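You operate a simulated robot arm through the tools that you are given. There is no shell and no other tool. Be economical: measure what you need, move in short steps, check, and stop when the job is done.

Carry out the task below with a simulated robot arm. There is one attempt and no reset: what you move stays moved.

JOB
Free the held board, run the fence back, lay the board on the leaf.
Fine: flap and flip stop up, leaf pulled out, fence at 40 cm, fence lock left free.

It is judged by the outcome, as a careful person would: the job done as asked, and still so three seconds after it is handed in. It fails if anything else is knocked over, pushed out of place, dropped, spilled or broken.

ROBOT AND FRAMES
A 7-joint arm with a two-finger parallel gripper on a trunk, on a base that drives. Base frame: it is fixed to the floor where the robot stands at the start and does not move with it; the origin is under the middle of the robot, x ahead of it, y to its left, z up. Units: m, rad, N and s.
With the tool pointing down near the work surface it reaches from about 0.1 to 0.66 m from the robot's upright axis, wherever it stands. Its first joint turns from -2.897 to 2.897 rad. Places, roughly: fence lock [0.8, -0.5, 0.8]; flip stop [0.5, -0.3, 0.8]; green flap [0.5, -0.1, 0.8]; medium board (40x6x2 cm) [0.4, 0, 0.8]; small board (30x6x2 cm) [0.5, -0.1, 0.8]; table fence [0.6, -0.1, 0.8]; table leaf [0.4, 0.1, 0.7]; top of the table leaf [0.4, 0.1, 0.7]. Payload 3.43 kg.
The TCP is the grasp point between the finger pads, 0.03 m short of the fingertips. In the tool frame z runs along the fingers and y along their closing line. The gripper opens to 0.094 m. The fingers are 0.028 m wide and 0.01 m thick; the gripper's body (0.05 by 0.096 m) begins 0.055 m behind the TCP.
Orientation is that of the tool frame in the base frame, as [roll, pitch, yaw] about the fixed x, y, z axes, in that order (R = Rz(yaw) Ry(pitch) Rx(roll)). With the fingers straight down and closing along the base's y, the tool's x points along the base's -x, its y along +y and its z along -z.

CONTROLS
- The arm moves only by the tool drive_tool. Its argument "moves" is a list of rows, each an object (a shift or turn left out is 0, a gripper value left out holds the last) with "delta_pos": the shift along the tool's x, y, z in m, a list of three; "angular": the turn, a rotation vector about the tool's x, y, z in rad, a list of three. In form: [{"delta_pos": [tx, ty, tz], "angular": [wx, wy, wz]}, ...]. A call has 1 to 12 rows; each row is the pose to reach, as a shift and turn from the pose commanded when the call began, along the tool's axes at that moment. "grip" is the gripper command, from -1 (shut) to 1 (fully open), values between in proportion, set as the call begins (left out, the last holds). Each row takes 0.2 s and may step no farther than 0.05 m and 0.15 rad from the row before; otherwise, or with a gripper value out of range, the whole call is refused. A pose out of reach is approached as far as the arm can. The call stops where the force on the tool passes 90 N (or 10 N more than at its start, if that is more) or the arm is blocked; 0.2 s more then pass. Each finger travels about 0.108 m/s and halts on what it meets, pressing with about 28 N; the grip force reading is that of the motor and also rises with nothing between the fingers. The clock runs only during rows and for 0.2 s after the last one: add rows that repeat a pose to give the fingers time. It gives the time, the measured TCP pose, the force on the tool (base axes), the opening and the grip force at its end, in the units of the frame above (readings bear some noise), with the torque about the TCP (base axes, N m) and any sound that the robot's microphone picked up.
- Cameras (640 x 400 px; columns grow to the right, rows downward): "scene" is now at [0.4125, 0.047, 1.2942]; the picture's right is [-0.00, -0.61, -0.80], its down [-0.36, -0.74, 0.56] and it looks along [-0.93, 0.29, -0.22] (base axes); focal length 214 px, centre (320, 200). "wrist" rides on the gripper at [0.076, 0.014, -0.103] in the tool frame; the picture's right is [-0.18, 0.98, 0.00], its down [-0.75, -0.14, -0.64] and it looks along [-0.63, -0.12, 0.77] (tool axes); focal length 243 px, centre (320, 200). There is no depth. A picture from a camera that has moved, and an enlarged one, comes with that camera's place and axes in the base frame and with its lens.
- grab_frame(camera): a new picture of that camera. It takes no simulated time.
- lift_body(by): slides the trunk up (or, below 0, down) by that many m; the arm and the scene camera ride with it, the base frame stays. It gives what a move gives, with no picture.
- drive_base(legs): drives the robot by 1 to 6 legs, each [ahead, left, turn to the left] in m, m and rad, along the robot's own axes; the way and the turn of a leg run together, so that a leg with both is an arc; at most 1.5 m and 3.142 rad a leg. The arm and the cameras ride along, it lands a little off, and it stops where it bumps. It gives what a move gives.
- aim_head(pan, tilt): turns the head with the scene camera to pan (to the left, within 1.396 rad either way) and tilt (down, from -0.506 to 1.204), counted from straight ahead of the robot. It gives what a move gives.
- inspect(camera, box): a new picture of the part [left, top, right, bottom] of that camera's present view, enlarged. It takes no simulated time.
- finish_job(): hands the job in; it is judged then, once.

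Go step by step. Nothing tells you exact positions but the pictures and the camera data: compare them with the known pose of the tool, close in by small moves and look again before you grip or let go. The budget is 120 turns and 82 pictures, counting those below and the enlarged ones. Unless the task says otherwise, let go and move clear before handing in, and close with one line.

The tools are called after "Emit:" as name(argument=value, ...) on one line, values as JSON. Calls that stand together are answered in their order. drive_tool: Moves the arm, as the interface text tells. Its arguments: {"type":"object","properties":{"moves":{"type":"array"},"grip":{"type":"number"}},"required":["moves"]} The other tools are called the same way: lift_body (by) slides the trunk up or down; drive_base (legs) drives the base; aim_head (pan, tilt) turns the head that bears the scene camera; grab_frame (camera) takes a picture; inspect (camera, box) takes an enlarged picture of a part of a camera's view; finish_job () hands the job in.

At the start:

```text
clock: 0.0
tcp_pos: [0.3979, 0.0008, 1.1994]
ee_rot: [-3.14, -0.001, 3.14]
wrist_force: [-0.6, 0.5, 0.0]
ft_torque: [-0.04, -0.03, 0.02]
gripper_width: 0.0939
gripper_force: 0.1
trunk travel left (down, up): [-0.375, 0.215]
robot x, y, heading: [0.0016, -0.0047, -0.0]
head pan, tilt: [0.922, 1.201]
```

scene: 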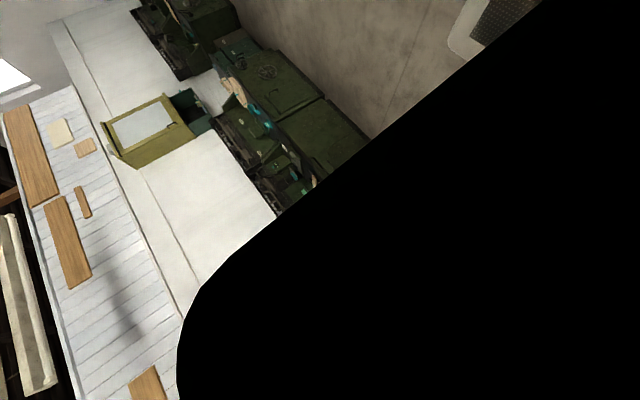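
wrist: 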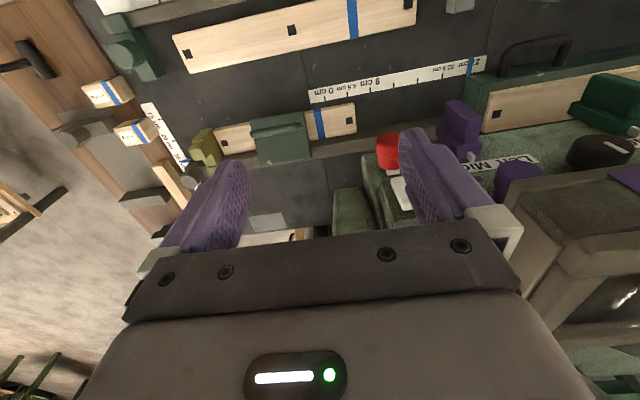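

The head camera looks away from the work and the wrist shows a table with boards, fence and stops. I aim the head at the table first.

Emit:
aim_head(pan=0, tilt=0.9)

```text
clock: 1.2
tcp_pos: [0.3989, 0.0008, 1.1991]
ee_rot: [-3.14, 0.0, -3.141]
wrist_force: [0.3, -0.2, -1.0]
ft_torque: [0.02, 0.01, 0.05]
gripper_width: 0.0939
gripper_force: 0.0
trunk travel left (down, up): [-0.375, 0.215]
robot x, y, heading: [-0.0023, 0.0003, 0.002]
head pan, tilt: [0.0, 0.901]
```

Now I take pictures.

Emit:
grab_frame(camera="scene")

Emit:
inspect(camera="wrist", box=[80, 0, 400, 200])

Emit:
inspect(camera="wrist", box=[320, 0, 640, 200])

```text
79 pictures are left
camera scene: at [0.4323, 0.0025, 1.2525], right [0.0, -1.0, 0.0], down [-0.62, 0.0, 0.78], along [-0.78, 0.0, -0.62], focal length 214 px, centre (320, 200)
```

scene: 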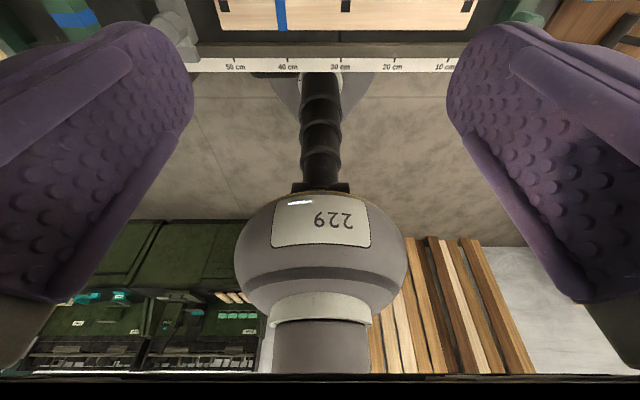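

```text
2.00 times, centred on (240, 100) of wrist
camera zoom: at [0.3214, 0.0156, 1.3012], right [0.18, 0.98, 0.0], down [0.75, -0.14, 0.64], along [0.63, -0.12, -0.77], focal length 485 px, centre (480, 400)
```

zoom: 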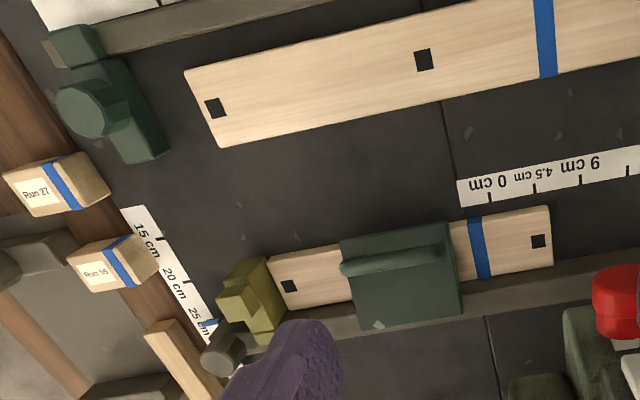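

```text
2.00 times, centred on (480, 100) of wrist
camera zoom: at [0.3214, 0.0156, 1.3012], right [0.18, 0.98, 0.0], down [0.75, -0.14, 0.64], along [0.63, -0.12, -0.77], focal length 485 px, centre (0, 400)
```

zoom: 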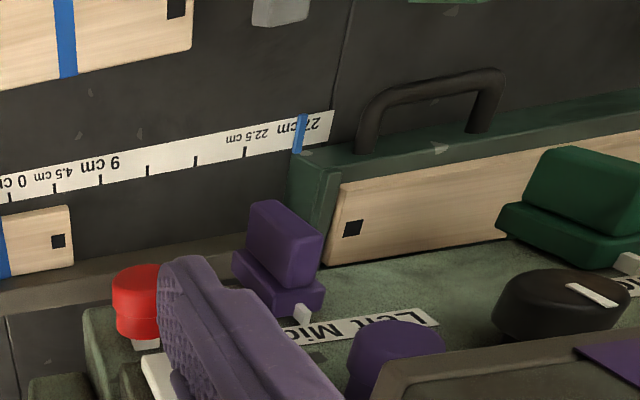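

The head's tilt seems offset, with zero looking about straight down. I tilt it forward.

Emit:
aim_head(pan=0, tilt=-0.1)

Emit:
grab_frame(camera="scene")

```text
clock: 2.5
tcp_pos: [0.3989, 0.0021, 1.2003]
ee_rot: [-3.14, 0.0, -3.141]
wrist_force: [0.9, 0.0, 0.4]
ft_torque: [-0.03, 0.01, 0.04]
gripper_width: 0.0942
gripper_force: 0.1
trunk travel left (down, up): [-0.375, 0.215]
robot x, y, heading: [0.0004, -0.0024, 0.002]
head pan, tilt: [0.0, -0.099]
```

```text
76 pictures are left
camera scene: at [0.521, 0.0024, 1.2409], right [0.0, -1.0, 0.0], down [-1.0, 0.0, -0.1], along [0.1, 0.0, -1.0], focal length 214 px, centre (320, 200)
```

scene: 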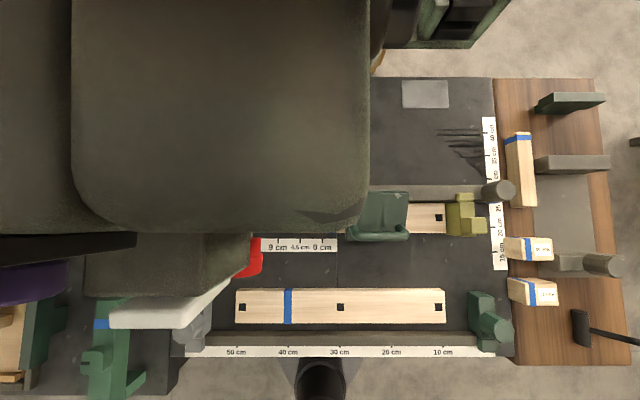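

The arm or some machine hides part of the view. I look with other head angles.

Emit:
aim_head(pan=-0.5, tilt=-0.4)

Emit:
grab_frame(camera="scene")

```text
clock: 3.4
tcp_pos: [0.3976, 0.0017, 1.1999]
ee_rot: [3.141, -0.002, -3.14]
wrist_force: [-8.2, 3.3, -3.4]
ft_torque: [-0.18, -0.06, 0.47]
gripper_width: 0.094
gripper_force: 0.1
trunk travel left (down, up): [-0.375, 0.215]
robot x, y, heading: [-0.0037, 0.0011, -0.003]
head pan, tilt: [-0.499, -0.4]
```

```text
75 pictures are left
camera scene: at [0.5429, -0.0313, 1.2628], right [0.0, -0.88, 0.47], down [-0.93, -0.18, -0.33], along [0.38, -0.44, -0.81], focal length 214 px, centre (320, 200)
```

scene: 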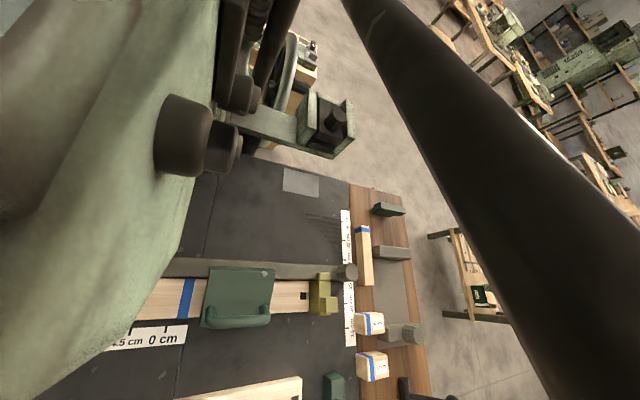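

The image geometry is clear now: a green machine stands to the left behind the table. I look for the leaf, front left.

Emit:
aim_head(pan=0.0, tilt=0.35)

Emit:
grab_frame(camera="scene")

Emit:
grab_frame(camera="wrist")

```text
clock: 4.5
tcp_pos: [0.3986, -0.0001, 1.1994]
ee_rot: [3.141, 0.001, 3.141]
wrist_force: [0.4, 0.3, -0.4]
ft_torque: [-0.01, 0.0, 0.01]
gripper_width: 0.0938
gripper_force: 0.0
trunk travel left (down, up): [-0.375, 0.215]
robot x, y, heading: [0.0006, 0.0009, -0.006]
head pan, tilt: [0.0, 0.351]
```

```text
74 pictures are left
camera scene: at [0.48, 0.0023, 1.2348], right [0.0, -1.0, 0.0], down [-0.94, 0.0, 0.34], along [-0.34, 0.0, -0.94], focal length 214 px, centre (320, 200)
```

scene: 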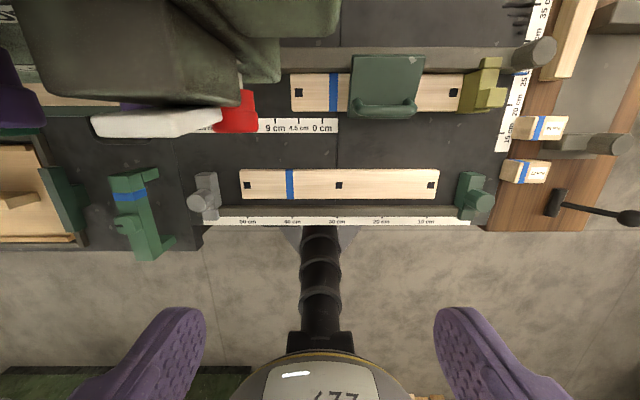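

```text
73 pictures are left
camera wrist: at [0.3215, 0.0155, 1.3011], right [0.18, 0.98, 0.0], down [0.75, -0.14, 0.64], along [0.63, -0.12, -0.77], focal length 243 px, centre (320, 200)
```

wrist: 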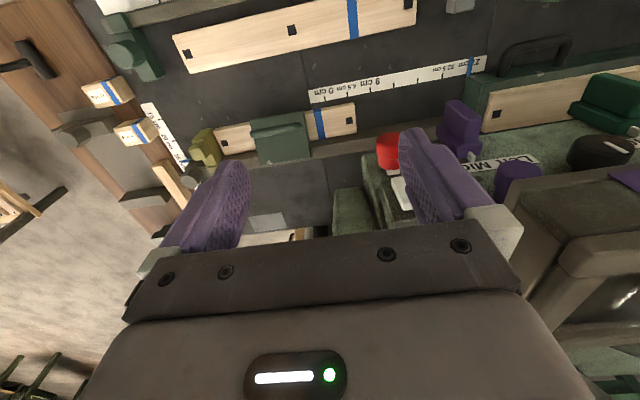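

Emit:
inspect(camera="scene", box=[0, 60, 340, 272])

Emit:
inspect(camera="scene", box=[330, 20, 640, 240])

Emit:
aim_head(pan=0.7, tilt=0.2)

Emit:
grab_frame(camera="scene")

```text
1.88 times, centred on (170, 166) of scene
camera zoom: at [0.48, 0.0023, 1.2348], right [0.0, -1.0, 0.0], down [-0.94, 0.0, 0.34], along [-0.34, 0.0, -0.94], focal length 404 px, centre (602, 264)
```

zoom: 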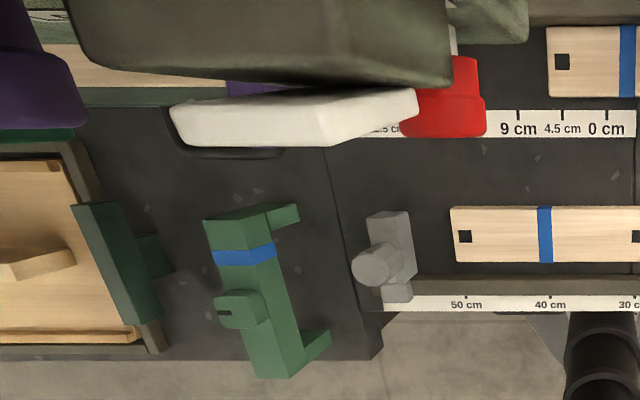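

```text
1.82 times, centred on (485, 130) of scene
camera zoom: at [0.48, 0.0023, 1.2348], right [0.0, -1.0, 0.0], down [-0.94, 0.0, 0.34], along [-0.34, 0.0, -0.94], focal length 390 px, centre (20, 327)
```

zoom: 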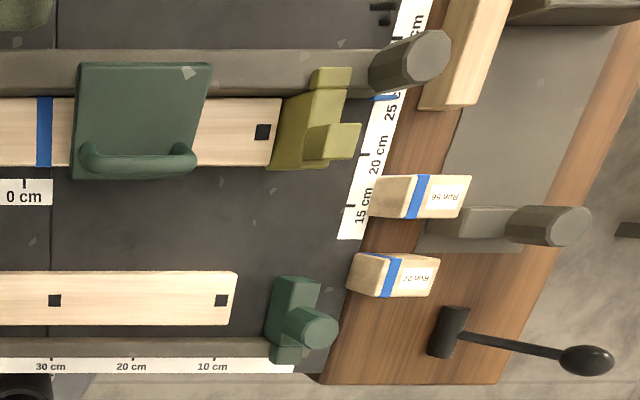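

```text
clock: 5.6
tcp_pos: [0.4001, 0.0016, 1.1995]
ee_rot: [3.141, 0.0, -3.142]
wrist_force: [0.4, -0.3, -0.2]
ft_torque: [0.02, 0.0, 0.0]
gripper_width: 0.0938
gripper_force: 0.0
trunk travel left (down, up): [-0.375, 0.215]
robot x, y, heading: [-0.0042, 0.0032, -0.003]
head pan, tilt: [0.7, 0.201]
```

```text
70 pictures are left
camera scene: at [0.4938, 0.0624, 1.2566], right [0.0, -0.77, -0.64], down [-0.98, -0.13, 0.15], along [-0.2, 0.63, -0.75], focal length 214 px, centre (320, 200)
```

scene: 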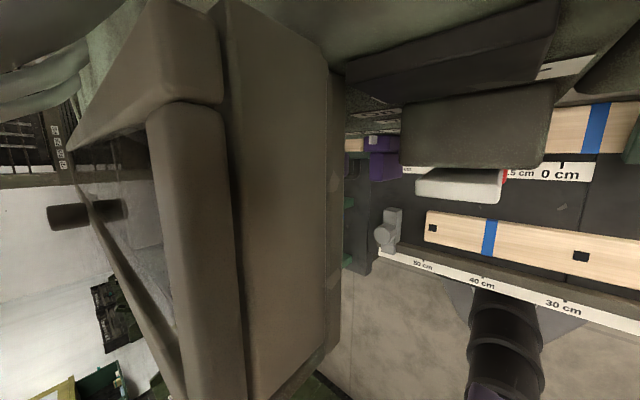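

The leaf is hard to see from above, so I lower and pull back the hand to look under the machine head with the wrist camera.

Emit:
drive_tool(moves=[{"delta_pos": [0.02, 0, 0.04]}, {"delta_pos": [0.04, 0, 0.08]}, {"delta_pos": [0.06, 0.0, 0.12]}, {"delta_pos": [0.06, 0.03, 0.15]}, {"delta_pos": [0.06, 0.05, 0.18]}])

Emit:
grab_frame(camera="wrist")

```text
clock: 6.8
tcp_pos: [0.3401, 0.052, 1.0183]
ee_rot: [-3.141, -0.001, 3.14]
wrist_force: [-0.2, 1.0, 0.2]
ft_torque: [-0.03, -0.02, -0.04]
gripper_width: 0.094
gripper_force: 0.0
trunk travel left (down, up): [-0.375, 0.215]
robot x, y, heading: [0.0027, 0.0015, 0.002]
head pan, tilt: [0.7, 0.201]
```

```text
69 pictures are left
camera wrist: at [0.2615, 0.0668, 1.1202], right [0.18, 0.98, 0.0], down [0.75, -0.14, 0.64], along [0.63, -0.12, -0.77], focal length 243 px, centre (320, 200)
```

wrist: 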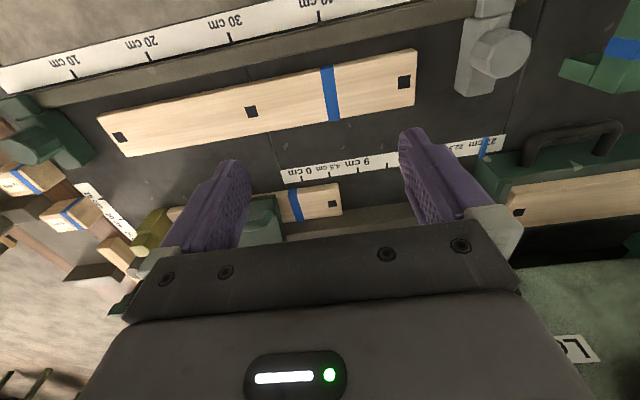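

Emit:
inspect(camera="wrist", box=[400, 0, 640, 150])

Emit:
aim_head(pan=0.3, tilt=0.6)

Emit:
grab_frame(camera="scene")

```text
2.67 times, centred on (520, 75) of wrist
camera zoom: at [0.2615, 0.0668, 1.1202], right [0.18, 0.98, 0.0], down [0.75, -0.14, 0.64], along [0.63, -0.12, -0.77], focal length 647 px, centre (-213, 533)
```

zoom: 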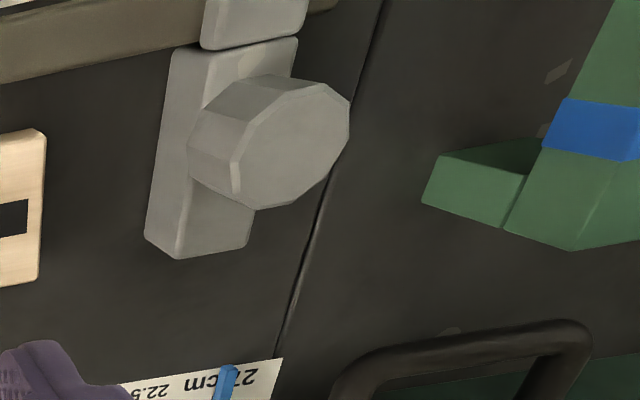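

```text
clock: 7.7
tcp_pos: [0.3378, 0.0511, 1.0184]
ee_rot: [3.141, 0.001, -3.141]
wrist_force: [0.3, -0.2, -0.3]
ft_torque: [0.0, -0.01, -0.02]
gripper_width: 0.094
gripper_force: 0.0
trunk travel left (down, up): [-0.375, 0.215]
robot x, y, heading: [0.0008, 0.0002, 0.004]
head pan, tilt: [0.3, 0.6]
```

```text
67 pictures are left
camera scene: at [0.397, 0.0793, 1.0633], right [0.0, -0.96, -0.3], down [-0.83, -0.17, 0.54], along [-0.56, 0.24, -0.79], focal length 214 px, centre (320, 200)
```

scene: 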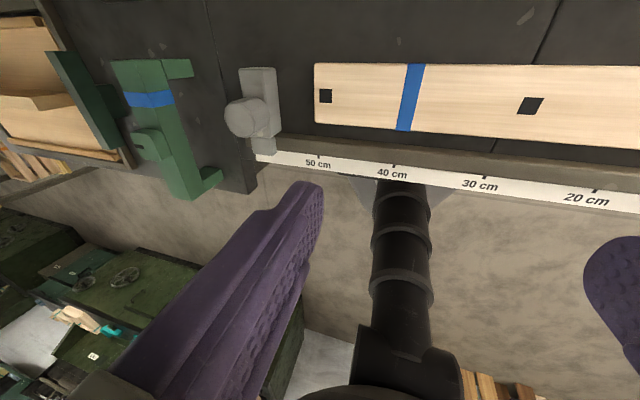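

The scene camera rides with the hand, so I can use it to view the table from the front. I pull the hand back and tilt it forward to look at the table's front edge and leaf.

Emit:
drive_tool(moves=[{"delta_pos": [0.03, 0, 0.0], "angular": [0, -0.12, 0]}, {"delta_pos": [0.06, 0, 0.0], "angular": [0, -0.24, 0]}, {"delta_pos": [0.09, 0, 0.0], "angular": [0, -0.36, 0]}, {"delta_pos": [0.1, 0, 0.02], "angular": [0, -0.48, 0]}, {"delta_pos": [0.1, 0, 0.02], "angular": [0, -0.6, 0]}])

Emit:
aim_head(pan=0.0, tilt=-0.3)

Emit:
grab_frame(camera="scene")

```text
clock: 8.6
tcp_pos: [0.2828, 0.0681, 0.9643]
ee_rot: [3.129, 0.475, 3.133]
wrist_force: [0.2, -0.5, -0.3]
ft_torque: [0.0, 0.02, -0.03]
gripper_width: 0.094
gripper_force: 0.0
out of reach, approached as far as the arm can: row 2, 3, 4
trunk travel left (down, up): [-0.375, 0.215]
robot x, y, heading: [-0.0, -0.0012, 0.001]
head pan, tilt: [0.3, 0.6]
stopped in row 4: the force on the tool passed its limit at 130 N (the readings are from after the stop); the commanded pose is now the measured one
```

```text
clock: 9.8
tcp_pos: [0.2818, 0.0682, 0.9646]
ee_rot: [3.131, 0.474, 3.133]
wrist_force: [-0.7, 0.0, 0.5]
ft_torque: [-0.03, 0.02, 0.02]
gripper_width: 0.094
gripper_force: 0.0
trunk travel left (down, up): [-0.375, 0.215]
robot x, y, heading: [0.0019, 0.0003, 0.003]
head pan, tilt: [0.0, -0.3]
```

```text
66 pictures are left
camera scene: at [0.3836, 0.0683, 1.0707], right [-0.01, -1.0, -0.01], down [-0.72, 0.01, -0.7], along [0.7, 0.0, -0.72], focal length 214 px, centre (320, 200)
```

scene: 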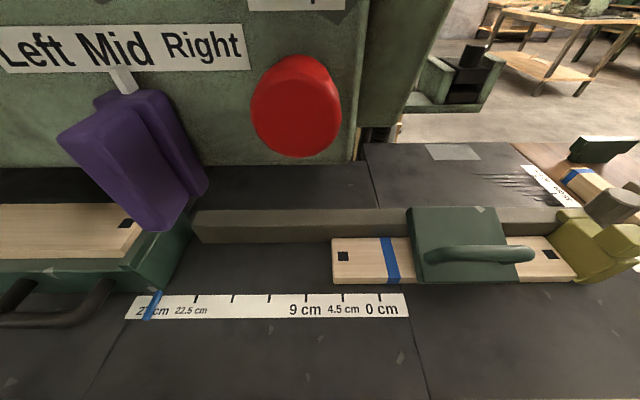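

The view is good. To see the table's front and leaf from lower and farther, I back the base a bit.

Emit:
drive_base(legs=[[-0.35, 0, 0]])

Emit:
grab_frame(camera="scene")

```text
clock: 12.1
tcp_pos: [-0.0715, 0.0681, 0.965]
ee_rot: [3.131, 0.475, 3.124]
wrist_force: [-0.8, 0.2, 1.5]
ft_torque: [0.0, -0.01, -0.01]
gripper_width: 0.0939
gripper_force: 0.1
trunk travel left (down, up): [-0.375, 0.215]
robot x, y, heading: [-0.3527, 0.0009, -0.004]
head pan, tilt: [0.0, -0.3]
```

```text
65 pictures are left
camera scene: at [0.0301, 0.0671, 1.071], right [-0.01, -1.0, -0.01], down [-0.71, 0.01, -0.7], along [0.7, 0.0, -0.71], focal length 214 px, centre (320, 200)
```

scene: 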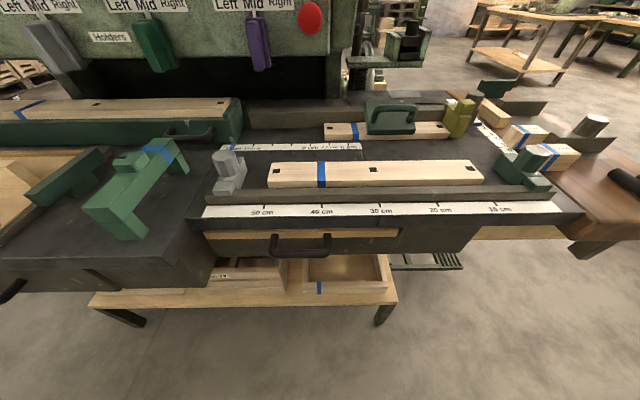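

The leaf is visible: a wooden slab with a black handle in a slot under the front edge. I zoom in on the details.

Emit:
inspect(camera="scene", box=[180, 140, 480, 320])

Emit:
inspect(camera="scene", box=[300, 70, 640, 260])

Emit:
inspect(camera="scene", box=[0, 0, 340, 200])

```text
2.13 times, centred on (330, 230) of scene
camera zoom: at [0.0301, 0.0671, 1.071], right [-0.01, -1.0, -0.01], down [-0.71, 0.01, -0.7], along [0.7, 0.0, -0.71], focal length 458 px, centre (299, 136)
```

zoom: 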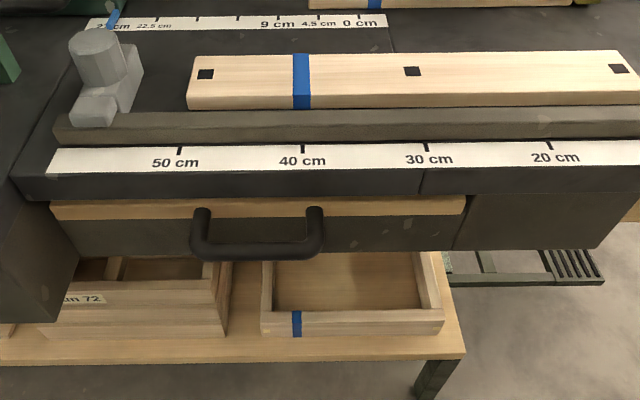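

```text
1.88 times, centred on (470, 165) of scene
camera zoom: at [0.0301, 0.0671, 1.071], right [-0.01, -1.0, -0.01], down [-0.71, 0.01, -0.7], along [0.7, 0.0, -0.71], focal length 404 px, centre (38, 266)
```

zoom: 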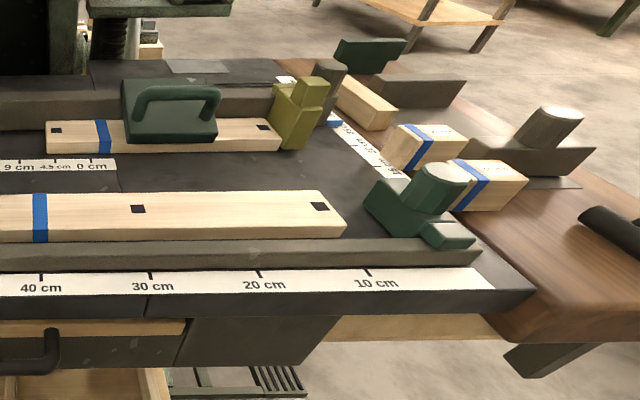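

```text
1.88 times, centred on (170, 100) of scene
camera zoom: at [0.0301, 0.0671, 1.071], right [-0.01, -1.0, -0.01], down [-0.71, 0.01, -0.7], along [0.7, 0.0, -0.71], focal length 404 px, centre (602, 388)
```

zoom: 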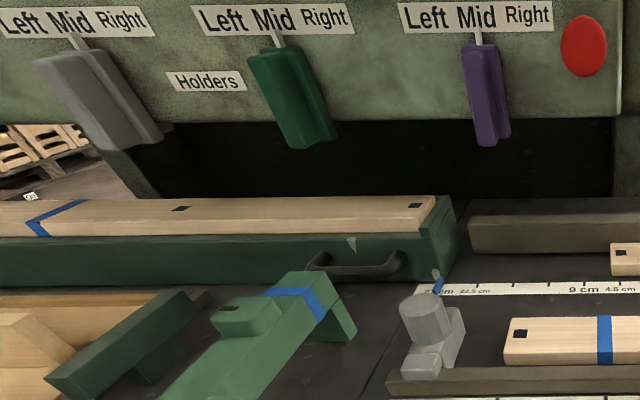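

The leaf is the wooden-topped drawer with a black handle at about y 0.1. Now I drive to the right-hand side to see the stop, fence and lock up close.

Emit:
drive_base(legs=[[0, -0.42, 0], [0.33, 0, 0]])

Emit:
grab_frame(camera="scene")

```text
clock: 16.5
tcp_pos: [0.2564, -0.3622, 0.9644]
ee_rot: [3.13, 0.473, 3.118]
wrist_force: [0.2, 0.4, 0.2]
ft_torque: [-0.03, -0.01, -0.02]
gripper_width: 0.0939
gripper_force: 0.1
trunk travel left (down, up): [-0.375, 0.215]
robot x, y, heading: [-0.0278, -0.4276, -0.013]
head pan, tilt: [0.0, -0.3]
```

```text
61 pictures are left
camera scene: at [0.3569, -0.3638, 1.0705], right [-0.02, -1.0, -0.01], down [-0.72, 0.02, -0.7], along [0.7, -0.01, -0.72], focal length 214 px, centre (320, 200)
```

scene: 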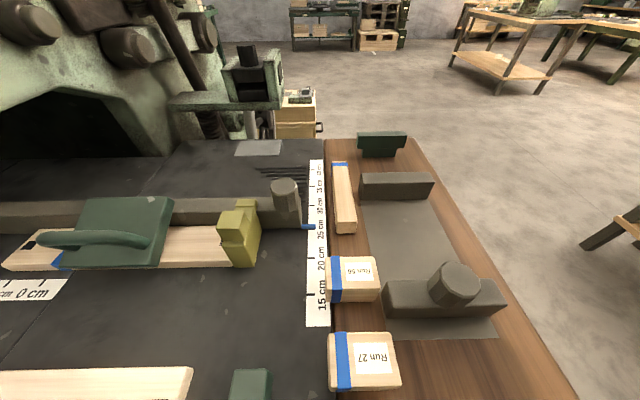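

Emit:
inspect(camera="scene", box=[200, 120, 520, 320])

Emit:
inspect(camera="scene", box=[0, 160, 320, 320])

Emit:
inspect(camera="scene", box=[300, 120, 440, 220])

```text
2.00 times, centred on (360, 220) of scene
camera zoom: at [0.3569, -0.3638, 1.0705], right [-0.02, -1.0, -0.01], down [-0.72, 0.02, -0.7], along [0.7, -0.01, -0.72], focal length 429 px, centre (240, 160)
```

zoom: 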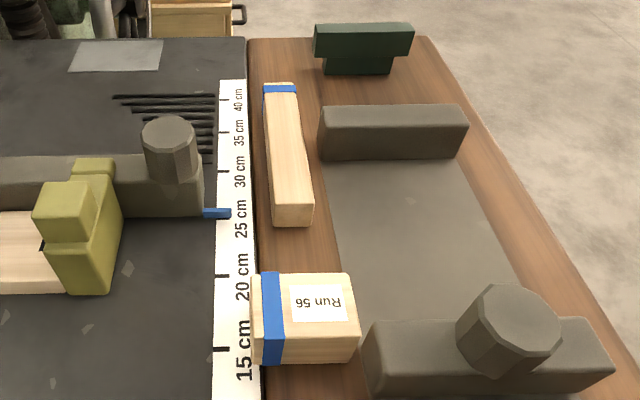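

```text
2.00 times, centred on (160, 240) of scene
camera zoom: at [0.3569, -0.3638, 1.0705], right [-0.02, -1.0, -0.01], down [-0.72, 0.02, -0.7], along [0.7, -0.01, -0.72], focal length 429 px, centre (640, 120)
```

zoom: 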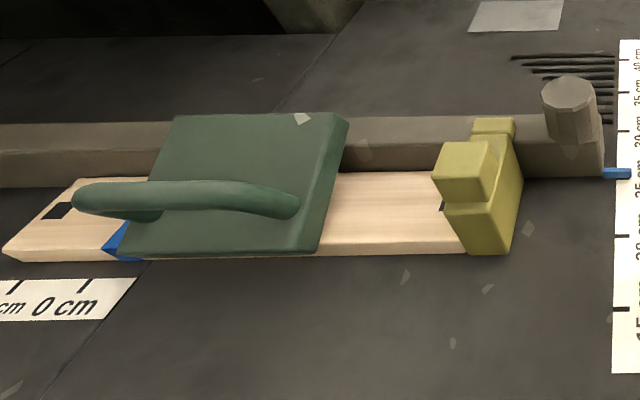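

```text
4.00 times, centred on (370, 170) of scene
camera zoom: at [0.3569, -0.3638, 1.0705], right [-0.02, -1.0, -0.01], down [-0.72, 0.02, -0.7], along [0.7, -0.01, -0.72], focal length 858 px, centre (120, 320)
```

zoom: 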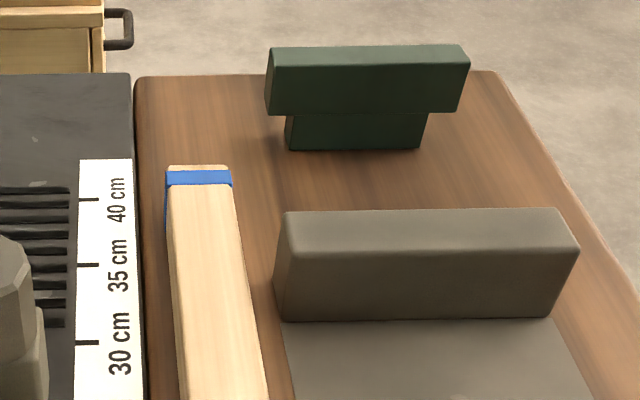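

I can see the fence pointer at about 25.6 cm, the T-shaped fence lock at the far right, the flap handle at about (0.50, -0.11, 0.87) and the olive flip stop. I shift the base in front of the flap and look closely.

Emit:
drive_base(legs=[[0, 0.25, 0], [0.07, 0, 0]])

Emit:
grab_frame(camera="scene")

```text
clock: 19.0
tcp_pos: [0.3192, -0.1138, 0.9648]
ee_rot: [3.131, 0.476, 3.119]
wrist_force: [-0.1, 0.7, 0.4]
ft_torque: [0.01, -0.02, -0.01]
gripper_width: 0.0938
gripper_force: 0.1
trunk travel left (down, up): [-0.375, 0.215]
robot x, y, heading: [0.0317, -0.1811, -0.012]
head pan, tilt: [0.0, -0.3]
stopped in leg 2: the robot was blocked; the commanded pose is now the measured one
```

```text
57 pictures are left
camera scene: at [0.4188, -0.1153, 1.0713], right [-0.02, -1.0, -0.01], down [-0.71, 0.02, -0.7], along [0.7, -0.01, -0.71], focal length 214 px, centre (320, 200)
```

scene: 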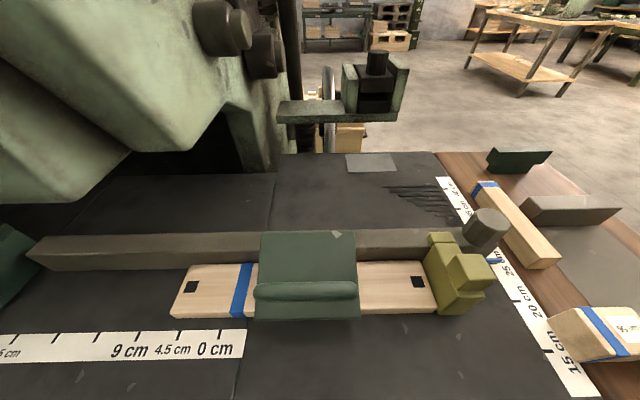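

The base is against its stop at x 0.03. I zoom in on the flap and the flip stop.

Emit:
inspect(camera="scene", box=[230, 210, 390, 330])

Emit:
inspect(camera="scene", box=[400, 190, 540, 330])

```text
3.33 times, centred on (310, 270) of scene
camera zoom: at [0.4188, -0.1153, 1.0713], right [-0.02, -1.0, -0.01], down [-0.71, 0.02, -0.7], along [0.7, -0.01, -0.71], focal length 715 px, centre (353, -33)
```

zoom: 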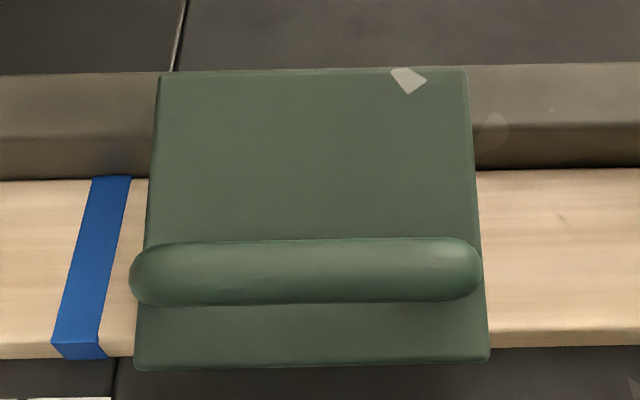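

```text
2.86 times, centred on (470, 260) of scene
camera zoom: at [0.4188, -0.1153, 1.0713], right [-0.02, -1.0, -0.01], down [-0.71, 0.02, -0.7], along [0.7, -0.01, -0.71], focal length 613 px, centre (-109, 29)
```

zoom: 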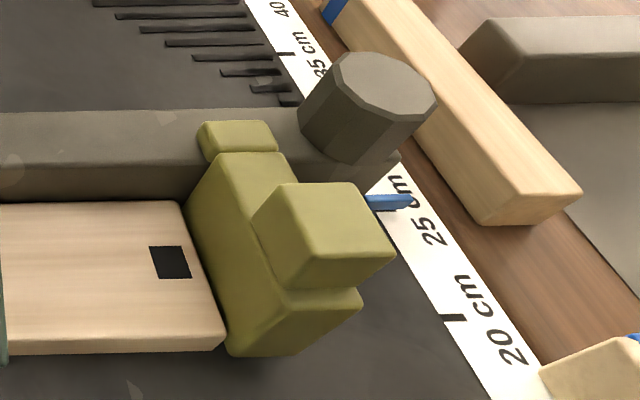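

The handle bar is about 2 cm thick at (0.502, -0.105, 0.86). I straighten the hand and bring it above the handle.

Emit:
drive_tool(moves=[{"delta_pos": [-0.03, 0, 0.015], "angular": [0, 0.12, 0]}, {"delta_pos": [-0.06, 0, 0.03], "angular": [0, 0.24, 0]}, {"delta_pos": [-0.09, 0, 0.046], "angular": [0, 0.36, 0]}, {"delta_pos": [-0.12, 0, 0.06], "angular": [0, 0.475, 0]}])

Emit:
drive_tool(moves=[{"angular": [0, 0, -0.14]}, {"angular": [0, 0, -0.28]}, {"angular": [0, 0, -0.42]}, {"angular": [0, 0, -0.56]}, {"angular": [0, 0, -0.7]}, {"angular": [0, 0, -0.84]}, {"angular": [0, 0, -0.98]}, {"angular": [0, 0, -1.12]}, {"angular": [0, 0, -1.26]}, {"angular": [0, 0, -1.4]}, {"angular": [0, 0, -1.54]}])

Emit:
grab_frame(camera="wrist")

```text
clock: 20.0
tcp_pos: [0.445, -0.1175, 0.9683]
ee_rot: [3.13, 0.002, 3.125]
wrist_force: [-1.2, -0.5, 0.1]
ft_torque: [0.03, 0.01, -0.01]
gripper_width: 0.094
gripper_force: 0.1
trunk travel left (down, up): [-0.375, 0.215]
robot x, y, heading: [0.037, -0.1783, -0.013]
head pan, tilt: [0.0, -0.3]
```

```text
clock: 21.6
tcp_pos: [0.4617, -0.1394, 0.9695]
ee_rot: [-3.125, 0.011, -2.286]
wrist_force: [12.6, -34.4, 2.1]
ft_torque: [2.25, 0.62, -4.12]
gripper_width: 0.0939
gripper_force: 0.0
trunk travel left (down, up): [-0.375, 0.215]
robot x, y, heading: [0.0371, -0.1799, -0.022]
head pan, tilt: [0.0, -0.3]
stopped in row 7: the force on the tool passed its limit at 95 N (the readings are from after the stop); the commanded pose is now the measured one
```

```text
54 pictures are left
camera wrist: at [0.3987, -0.1867, 1.0701], right [-0.62, 0.79, -0.02], down [0.59, 0.48, 0.65], along [0.52, 0.39, -0.76], focal length 243 px, centre (320, 200)
```

wrist: 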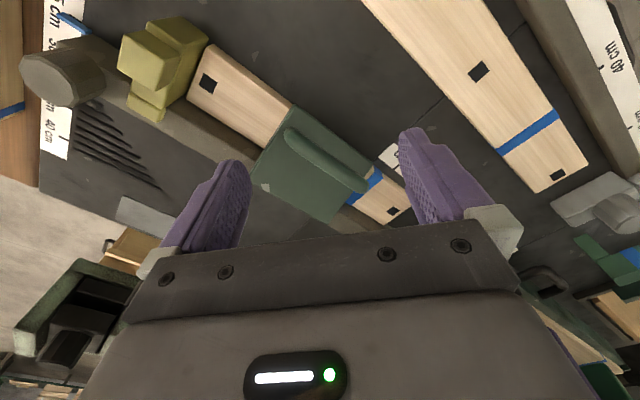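

The rotated hand met something (probably the machine at the left), so I turn it back and rotate the other way.

Emit:
drive_tool(moves=[{"delta_pos": [0.0, 0, -0.01], "angular": [0, 0, 0.14]}, {"delta_pos": [0.0, 0, -0.02], "angular": [0, 0, 0.28]}, {"delta_pos": [0.0, 0, -0.02], "angular": [0, 0, 0.42]}, {"delta_pos": [0.0, 0, -0.02], "angular": [0, 0, 0.56]}, {"delta_pos": [0.0, 0, -0.02], "angular": [0, 0, 0.7]}, {"delta_pos": [0.0, 0, -0.02], "angular": [0, 0, 0.84]}, {"delta_pos": [0.0, 0, -0.02], "angular": [0, 0, 0.98]}, {"delta_pos": [0.0, 0, -0.02], "angular": [0, 0, 1.12]}, {"delta_pos": [0.0, 0, -0.02], "angular": [0, 0, 1.26]}, {"delta_pos": [0.0, 0, -0.02], "angular": [0, 0, 1.4]}])

Emit:
grab_frame(camera="scene")

```text
clock: 23.8
tcp_pos: [0.4538, -0.128, 0.9918]
ee_rot: [3.129, 0.023, 2.613]
wrist_force: [0.0, -0.1, 0.2]
ft_torque: [0.02, -0.02, 0.01]
gripper_width: 0.0938
gripper_force: 0.0
trunk travel left (down, up): [-0.375, 0.215]
robot x, y, heading: [0.0368, -0.1799, -0.016]
head pan, tilt: [0.0, -0.3]
```

```text
53 pictures are left
camera scene: at [0.5728, -0.1954, 1.0453], right [-0.5, -0.86, -0.01], down [-0.82, 0.48, -0.32], along [0.28, -0.15, -0.95], focal length 214 px, centre (320, 200)
```

scene: 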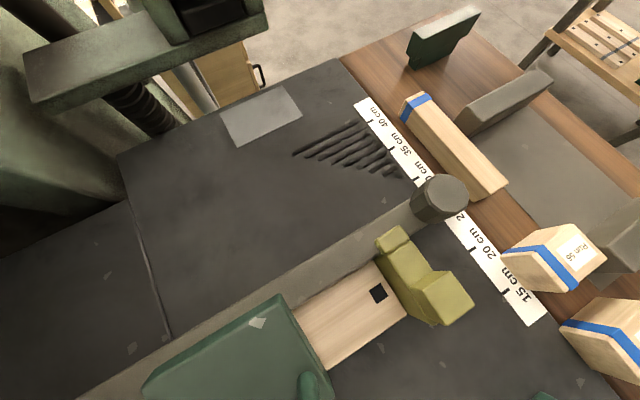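

Emit:
drive_tool(moves=[{"angular": [0, 0, 0.13]}, {"angular": [0, 0, 0.26]}, {"angular": [0, 0, 0.39]}, {"angular": [0, 0, 0.52]}, {"angular": [0, 0, 0.65]}, {"angular": [0, 0, 0.78]}, {"angular": [0, 0, 0.91]}, {"angular": [0, 0, 1.04]}], grip=0.2)

Emit:
grab_frame(camera="wrist")

```text
clock: 25.6
tcp_pos: [0.452, -0.1277, 0.9927]
ee_rot: [3.117, 0.002, 1.575]
wrist_force: [0.1, -0.3, 0.1]
ft_torque: [-0.03, -0.01, 0.0]
gripper_width: 0.0564
gripper_force: 0.0
trunk travel left (down, up): [-0.375, 0.215]
robot x, y, heading: [0.0351, -0.1779, -0.015]
head pan, tilt: [0.0, -0.3]
```

```text
52 pictures are left
camera wrist: at [0.4622, -0.0514, 1.094], right [0.98, -0.18, 0.02], down [-0.15, -0.75, 0.64], along [-0.1, -0.63, -0.77], focal length 243 px, centre (320, 200)
```

wrist: 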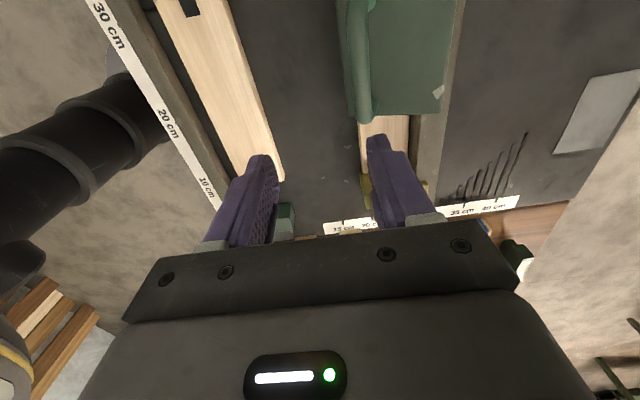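

The handle is about at x 0.495. I move above it and check.

Emit:
drive_tool(moves=[{"delta_pos": [0.023, 0.043, 0.02]}, {"delta_pos": [0.023, 0.043, 0.06]}])

Emit:
grab_frame(camera="wrist")

Emit:
grab_frame(camera="scene")

```text
refused: row 1 steps farther than a row can; nothing moved
```

```text
51 pictures are left
camera wrist: at [0.4622, -0.0514, 1.094], right [0.98, -0.18, 0.02], down [-0.15, -0.75, 0.64], along [-0.1, -0.63, -0.77], focal length 243 px, centre (320, 200)
```

wrist: 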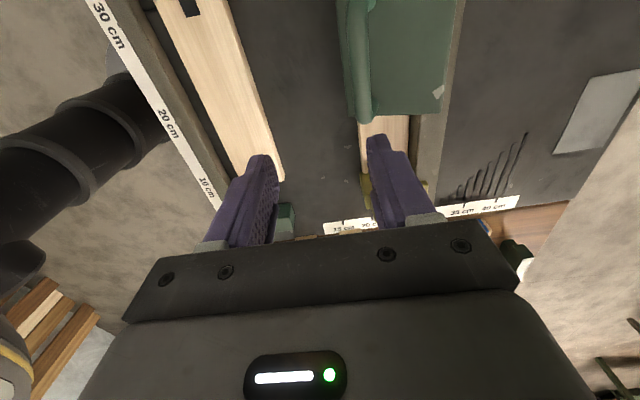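

```text
50 pictures are left
camera scene: at [0.4546, -0.2621, 1.0425], right [-1.0, 0.0, -0.02], down [0.0, 0.95, -0.3], along [0.02, -0.3, -0.95], focal length 214 px, centre (320, 200)
```

scene: 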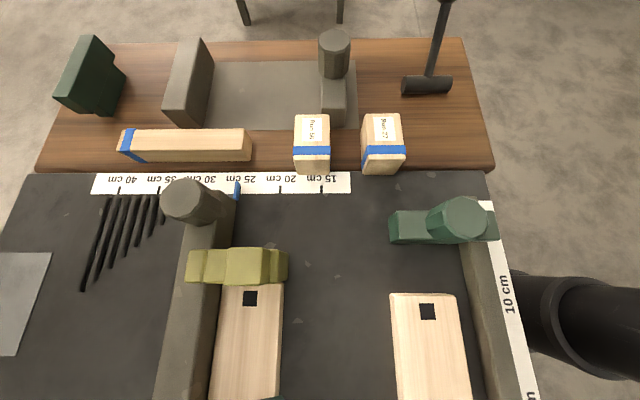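

Emit:
drive_tool(moves=[{"delta_pos": [0.012, 0.022, 0.03]}, {"delta_pos": [0.023, 0.043, 0.06]}, {"delta_pos": [0.023, 0.043, 0.075]}])

Emit:
grab_frame(camera="wrist")

```text
clock: 26.4
tcp_pos: [0.495, -0.1165, 0.9078]
ee_rot: [-3.118, 0.06, 1.576]
wrist_force: [-65.7, -44.0, -4.4]
ft_torque: [4.77, -7.04, 5.86]
gripper_width: 0.0562
gripper_force: 0.0
trunk travel left (down, up): [-0.375, 0.215]
robot x, y, heading: [0.0351, -0.1844, -0.033]
head pan, tilt: [0.0, -0.3]
stopped in row 3: the arm was blocked; the commanded pose is now the measured one
```

```text
49 pictures are left
camera wrist: at [0.5101, -0.0336, 1.0028], right [0.98, -0.18, -0.01], down [-0.12, -0.71, 0.69], along [-0.13, -0.68, -0.72], focal length 243 px, centre (320, 200)
```

wrist: 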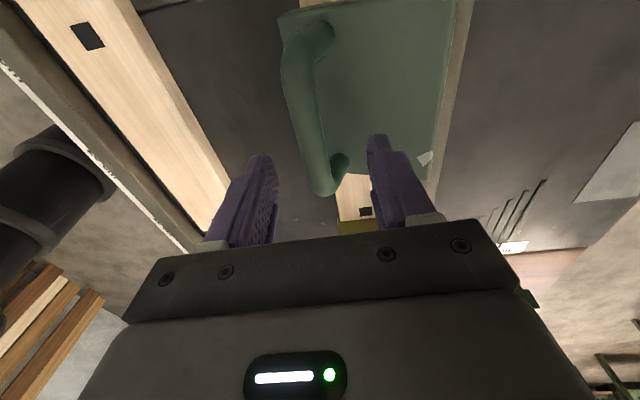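

The hand's left side touches the overhanging machine. I back off right and up, then lean the hand so its body sits to the right of the fingers.

Emit:
drive_tool(moves=[{"delta_pos": [-0.02, -0.02, -0.02]}, {"delta_pos": [-0.04, -0.03, -0.05]}, {"delta_pos": [-0.06, -0.03, -0.07], "angular": [0, 0.12, 0]}, {"delta_pos": [-0.06, -0.03, -0.07], "angular": [0, 0.24, 0]}, {"delta_pos": [-0.06, -0.03, -0.07], "angular": [0, 0.36, 0]}, {"delta_pos": [-0.06, -0.03, -0.07], "angular": [0, 0.48, 0]}, {"delta_pos": [-0.06, -0.03, -0.07], "angular": [0, 0.55, 0]}])

Emit:
grab_frame(camera="wrist")

```text
clock: 26.8
tcp_pos: [0.5005, -0.1213, 0.8869]
ee_rot: [-3.064, 0.154, 1.567]
wrist_force: [-79.0, -105.8, 27.4]
ft_torque: [-12.11, -12.9, 7.35]
gripper_width: 0.0494
gripper_force: 0.0
trunk travel left (down, up): [-0.375, 0.215]
robot x, y, heading: [0.0414, -0.1937, -0.05]
head pan, tilt: [0.0, -0.3]
stopped in row 1: the arm was blocked; the commanded pose is now the measured one
```

```text
48 pictures are left
camera wrist: at [0.5218, -0.0306, 0.9749], right [0.98, -0.2, -0.05], down [-0.09, -0.65, 0.76], along [-0.18, -0.74, -0.65], focal length 243 px, centre (320, 200)
```

wrist: 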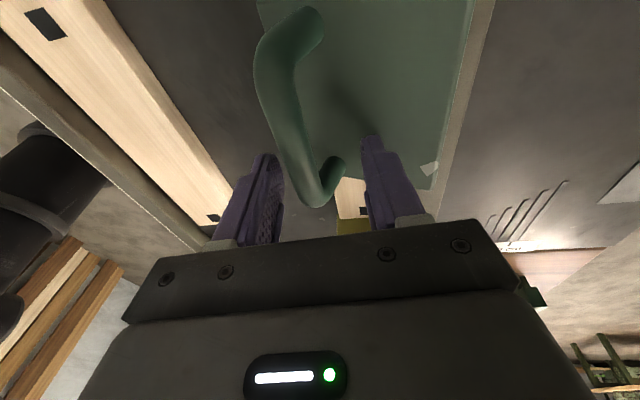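

The arm is jammed against the machine, so I ease off with the base, a bit to the right and back.

Emit:
drive_base(legs=[[-0.01, -0.04, 0]])

```text
clock: 27.5
tcp_pos: [0.5001, -0.13, 0.8877]
ee_rot: [-3.038, 0.402, 1.614]
wrist_force: [10.7, -8.4, 277.0]
ft_torque: [-0.2, -8.89, -0.31]
gripper_width: 0.0476
gripper_force: 0.1
trunk travel left (down, up): [-0.375, 0.215]
robot x, y, heading: [0.0279, -0.1999, -0.028]
head pan, tilt: [0.0, -0.3]
stopped in leg 1: the robot was blocked; the commanded pose is now the measured one
```

Emit:
grab_frame(camera="scene")

Emit:
grab_frame(camera="wrist")

```text
47 pictures are left
camera scene: at [0.5138, -0.2344, 0.9861], right [-1.0, 0.0, 0.09], down [-0.06, 0.76, -0.64], along [-0.07, -0.65, -0.76], focal length 214 px, centre (320, 200)
```

scene: 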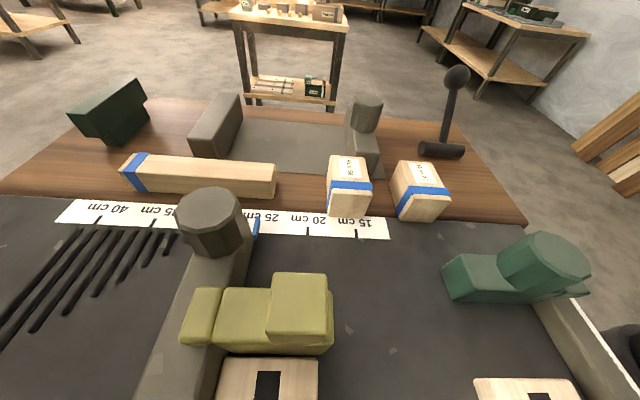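

```text
46 pictures are left
camera wrist: at [0.5193, -0.0207, 0.9495], right [0.99, -0.17, -0.02], down [-0.06, -0.44, 0.9], along [-0.16, -0.88, -0.44], focal length 243 px, centre (320, 200)
```

wrist: 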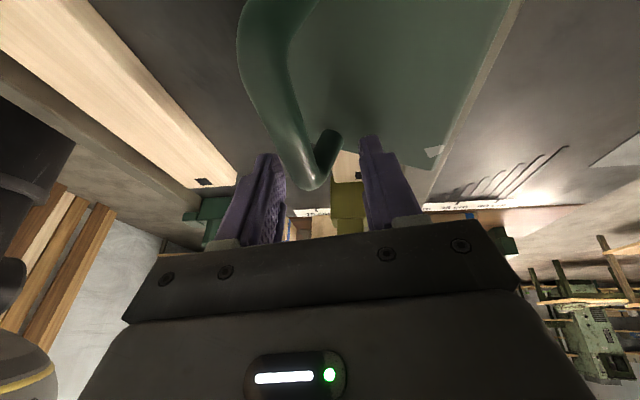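

A fingertip is pressing on the flap plate. I raise straight up a little.

Emit:
drive_tool(moves=[{"delta_pos": [-0.004, 0, -0.009]}, {"delta_pos": [-0.008, 0, -0.0185]}, {"delta_pos": [-0.012, 0, -0.028]}])

```text
clock: 27.8
tcp_pos: [0.5006, -0.1511, 0.8867]
ee_rot: [-3.034, 0.537, 1.591]
wrist_force: [10.7, 138.8, 280.6]
ft_torque: [3.33, -8.54, 4.21]
gripper_width: 0.0442
gripper_force: 0.0
trunk travel left (down, up): [-0.375, 0.215]
robot x, y, heading: [0.0202, -0.1895, -0.009]
head pan, tilt: [0.0, -0.3]
stopped in row 1: the arm was blocked; the commanded pose is now the measured one
```

The arm seems wedged under the sloping machine side with a fingertip on the plate. I move toward the robot and slightly down the plate's slope to free it.

Emit:
drive_tool(moves=[{"delta_pos": [0.004, -0.007, 0.003]}, {"delta_pos": [0.008, -0.014, 0.006]}])

```text
clock: 28.1
tcp_pos: [0.4913, -0.2101, 0.8515]
ee_rot: [-2.957, 0.771, 1.511]
wrist_force: [-37.4, -77.1, 128.6]
ft_torque: [8.56, -5.75, -0.02]
gripper_width: 0.048
gripper_force: 0.0
trunk travel left (down, up): [-0.375, 0.215]
robot x, y, heading: [0.0218, -0.1911, -0.016]
head pan, tilt: [0.0, -0.3]
stopped in row 1: the arm was blocked; the commanded pose is now the measured one
```

Emit:
grab_frame(camera="wrist")

Emit:
grab_frame(camera="scene")

```text
45 pictures are left
camera wrist: at [0.5298, -0.0894, 0.8683], right [0.95, -0.32, 0.0], down [-0.02, -0.08, 1.0], along [-0.32, -0.94, -0.08], focal length 243 px, centre (320, 200)
```

wrist: 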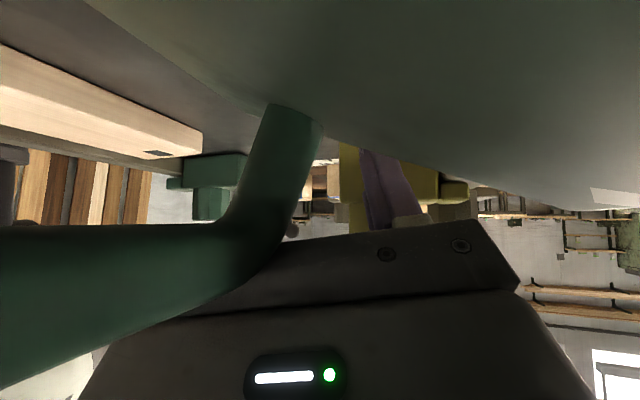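

```text
44 pictures are left
camera scene: at [0.4999, -0.2715, 0.9812], right [-0.97, 0.19, 0.13], down [-0.03, 0.48, -0.87], along [-0.23, -0.85, -0.47], focal length 214 px, centre (320, 200)
```

scene: 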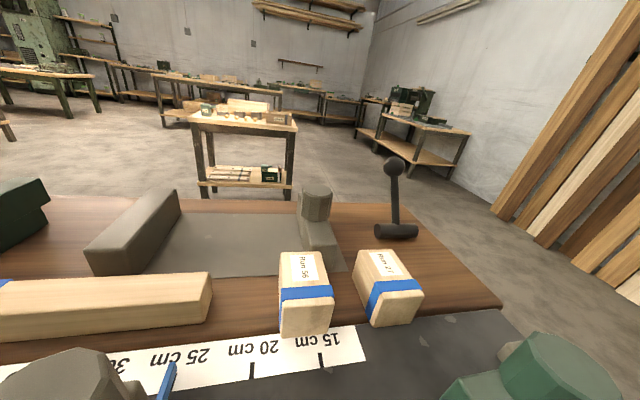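

The fingers have slid past the handle's right end. I continue to the right and up, out of the wedge.

Emit:
drive_tool(moves=[{"delta_pos": [-0.015, -0.003, 0.006]}, {"delta_pos": [-0.03, -0.006, 0.012]}, {"delta_pos": [-0.045, -0.006, 0.015]}])

```text
clock: 28.5
tcp_pos: [0.4864, -0.211, 0.8638]
ee_rot: [-2.995, 0.857, 1.432]
wrist_force: [-39.3, -7.2, 272.4]
ft_torque: [37.39, -18.4, 4.14]
gripper_width: 0.0541
gripper_force: 0.0
trunk travel left (down, up): [-0.375, 0.215]
robot x, y, heading: [0.0237, -0.1845, 0.027]
head pan, tilt: [0.0, -0.3]
stopped in row 1: the arm was blocked; the commanded pose is now the measured one
```

The hand lies over the handle, pressed down, and the fingers look clear of it. I pull straight back with the base.

Emit:
drive_base(legs=[[-0.06, 0, 0]])

```text
clock: 29.2
tcp_pos: [0.4885, -0.2079, 0.8838]
ee_rot: [3.019, 0.978, 1.118]
wrist_force: [66.6, 245.5, 154.0]
ft_torque: [30.86, -11.52, 11.11]
gripper_width: 0.0522
gripper_force: 0.0
trunk travel left (down, up): [-0.375, 0.215]
robot x, y, heading: [-0.0242, -0.1767, 0.067]
head pan, tilt: [0.0, -0.3]
stopped in leg 1: the robot was blocked; the commanded pose is now the measured one
```

The hand's wrist end seems caught to the left. I turn the head camera to see what holds it.

Emit:
aim_head(pan=0.0, tilt=1.1)

Emit:
grab_frame(camera="scene")

```text
clock: 30.7
tcp_pos: [0.4868, -0.2089, 0.8847]
ee_rot: [3.035, 0.987, 1.129]
wrist_force: [46.0, 194.1, 63.9]
ft_torque: [15.33, -5.34, 7.81]
gripper_width: 0.0484
gripper_force: 0.1
trunk travel left (down, up): [-0.375, 0.215]
robot x, y, heading: [-0.0144, -0.1829, 0.057]
head pan, tilt: [0.0, 1.1]
```

```text
43 pictures are left
camera scene: at [0.5037, -0.1625, 0.9338], right [-0.94, 0.35, -0.06], down [0.34, 0.93, 0.11], along [0.09, 0.08, -0.99], focal length 214 px, centre (320, 200)
```

scene: 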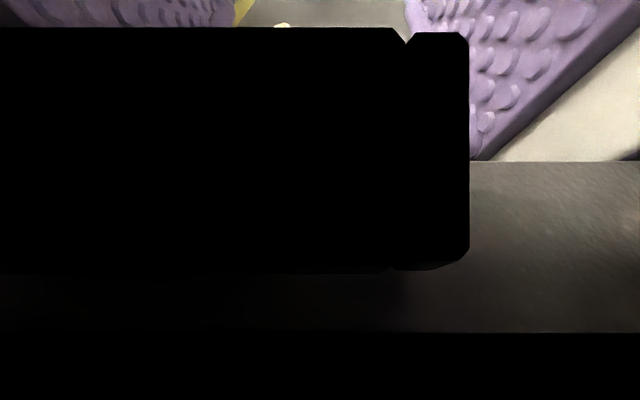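

The hand lies tilted to the left with its tips by the olive stop. I try to rotate it back upright in small steps while raising.

Emit:
drive_tool(moves=[{"delta_pos": [-0.006, 0, -0.006], "angular": [0, 0.06, 0]}, {"delta_pos": [-0.012, 0, -0.012], "angular": [0, 0.14, 0]}, {"delta_pos": [-0.018, 0, -0.018], "angular": [0, 0.25, 0]}, {"delta_pos": [-0.025, 0, -0.025], "angular": [0, 0.36, 0]}])

```text
clock: 31.0
tcp_pos: [0.4948, -0.2073, 0.8946]
ee_rot: [2.992, 0.992, 1.053]
wrist_force: [56.5, 178.9, -51.1]
ft_torque: [2.63, 0.86, 5.61]
gripper_width: 0.0448
gripper_force: 0.0
trunk travel left (down, up): [-0.375, 0.215]
robot x, y, heading: [-0.0142, -0.1829, 0.049]
head pan, tilt: [0.0, 1.1]
stopped in row 1: the force on the tool passed its limit at 224 N (the readings are from after the stop); the commanded pose is now the measured one
```

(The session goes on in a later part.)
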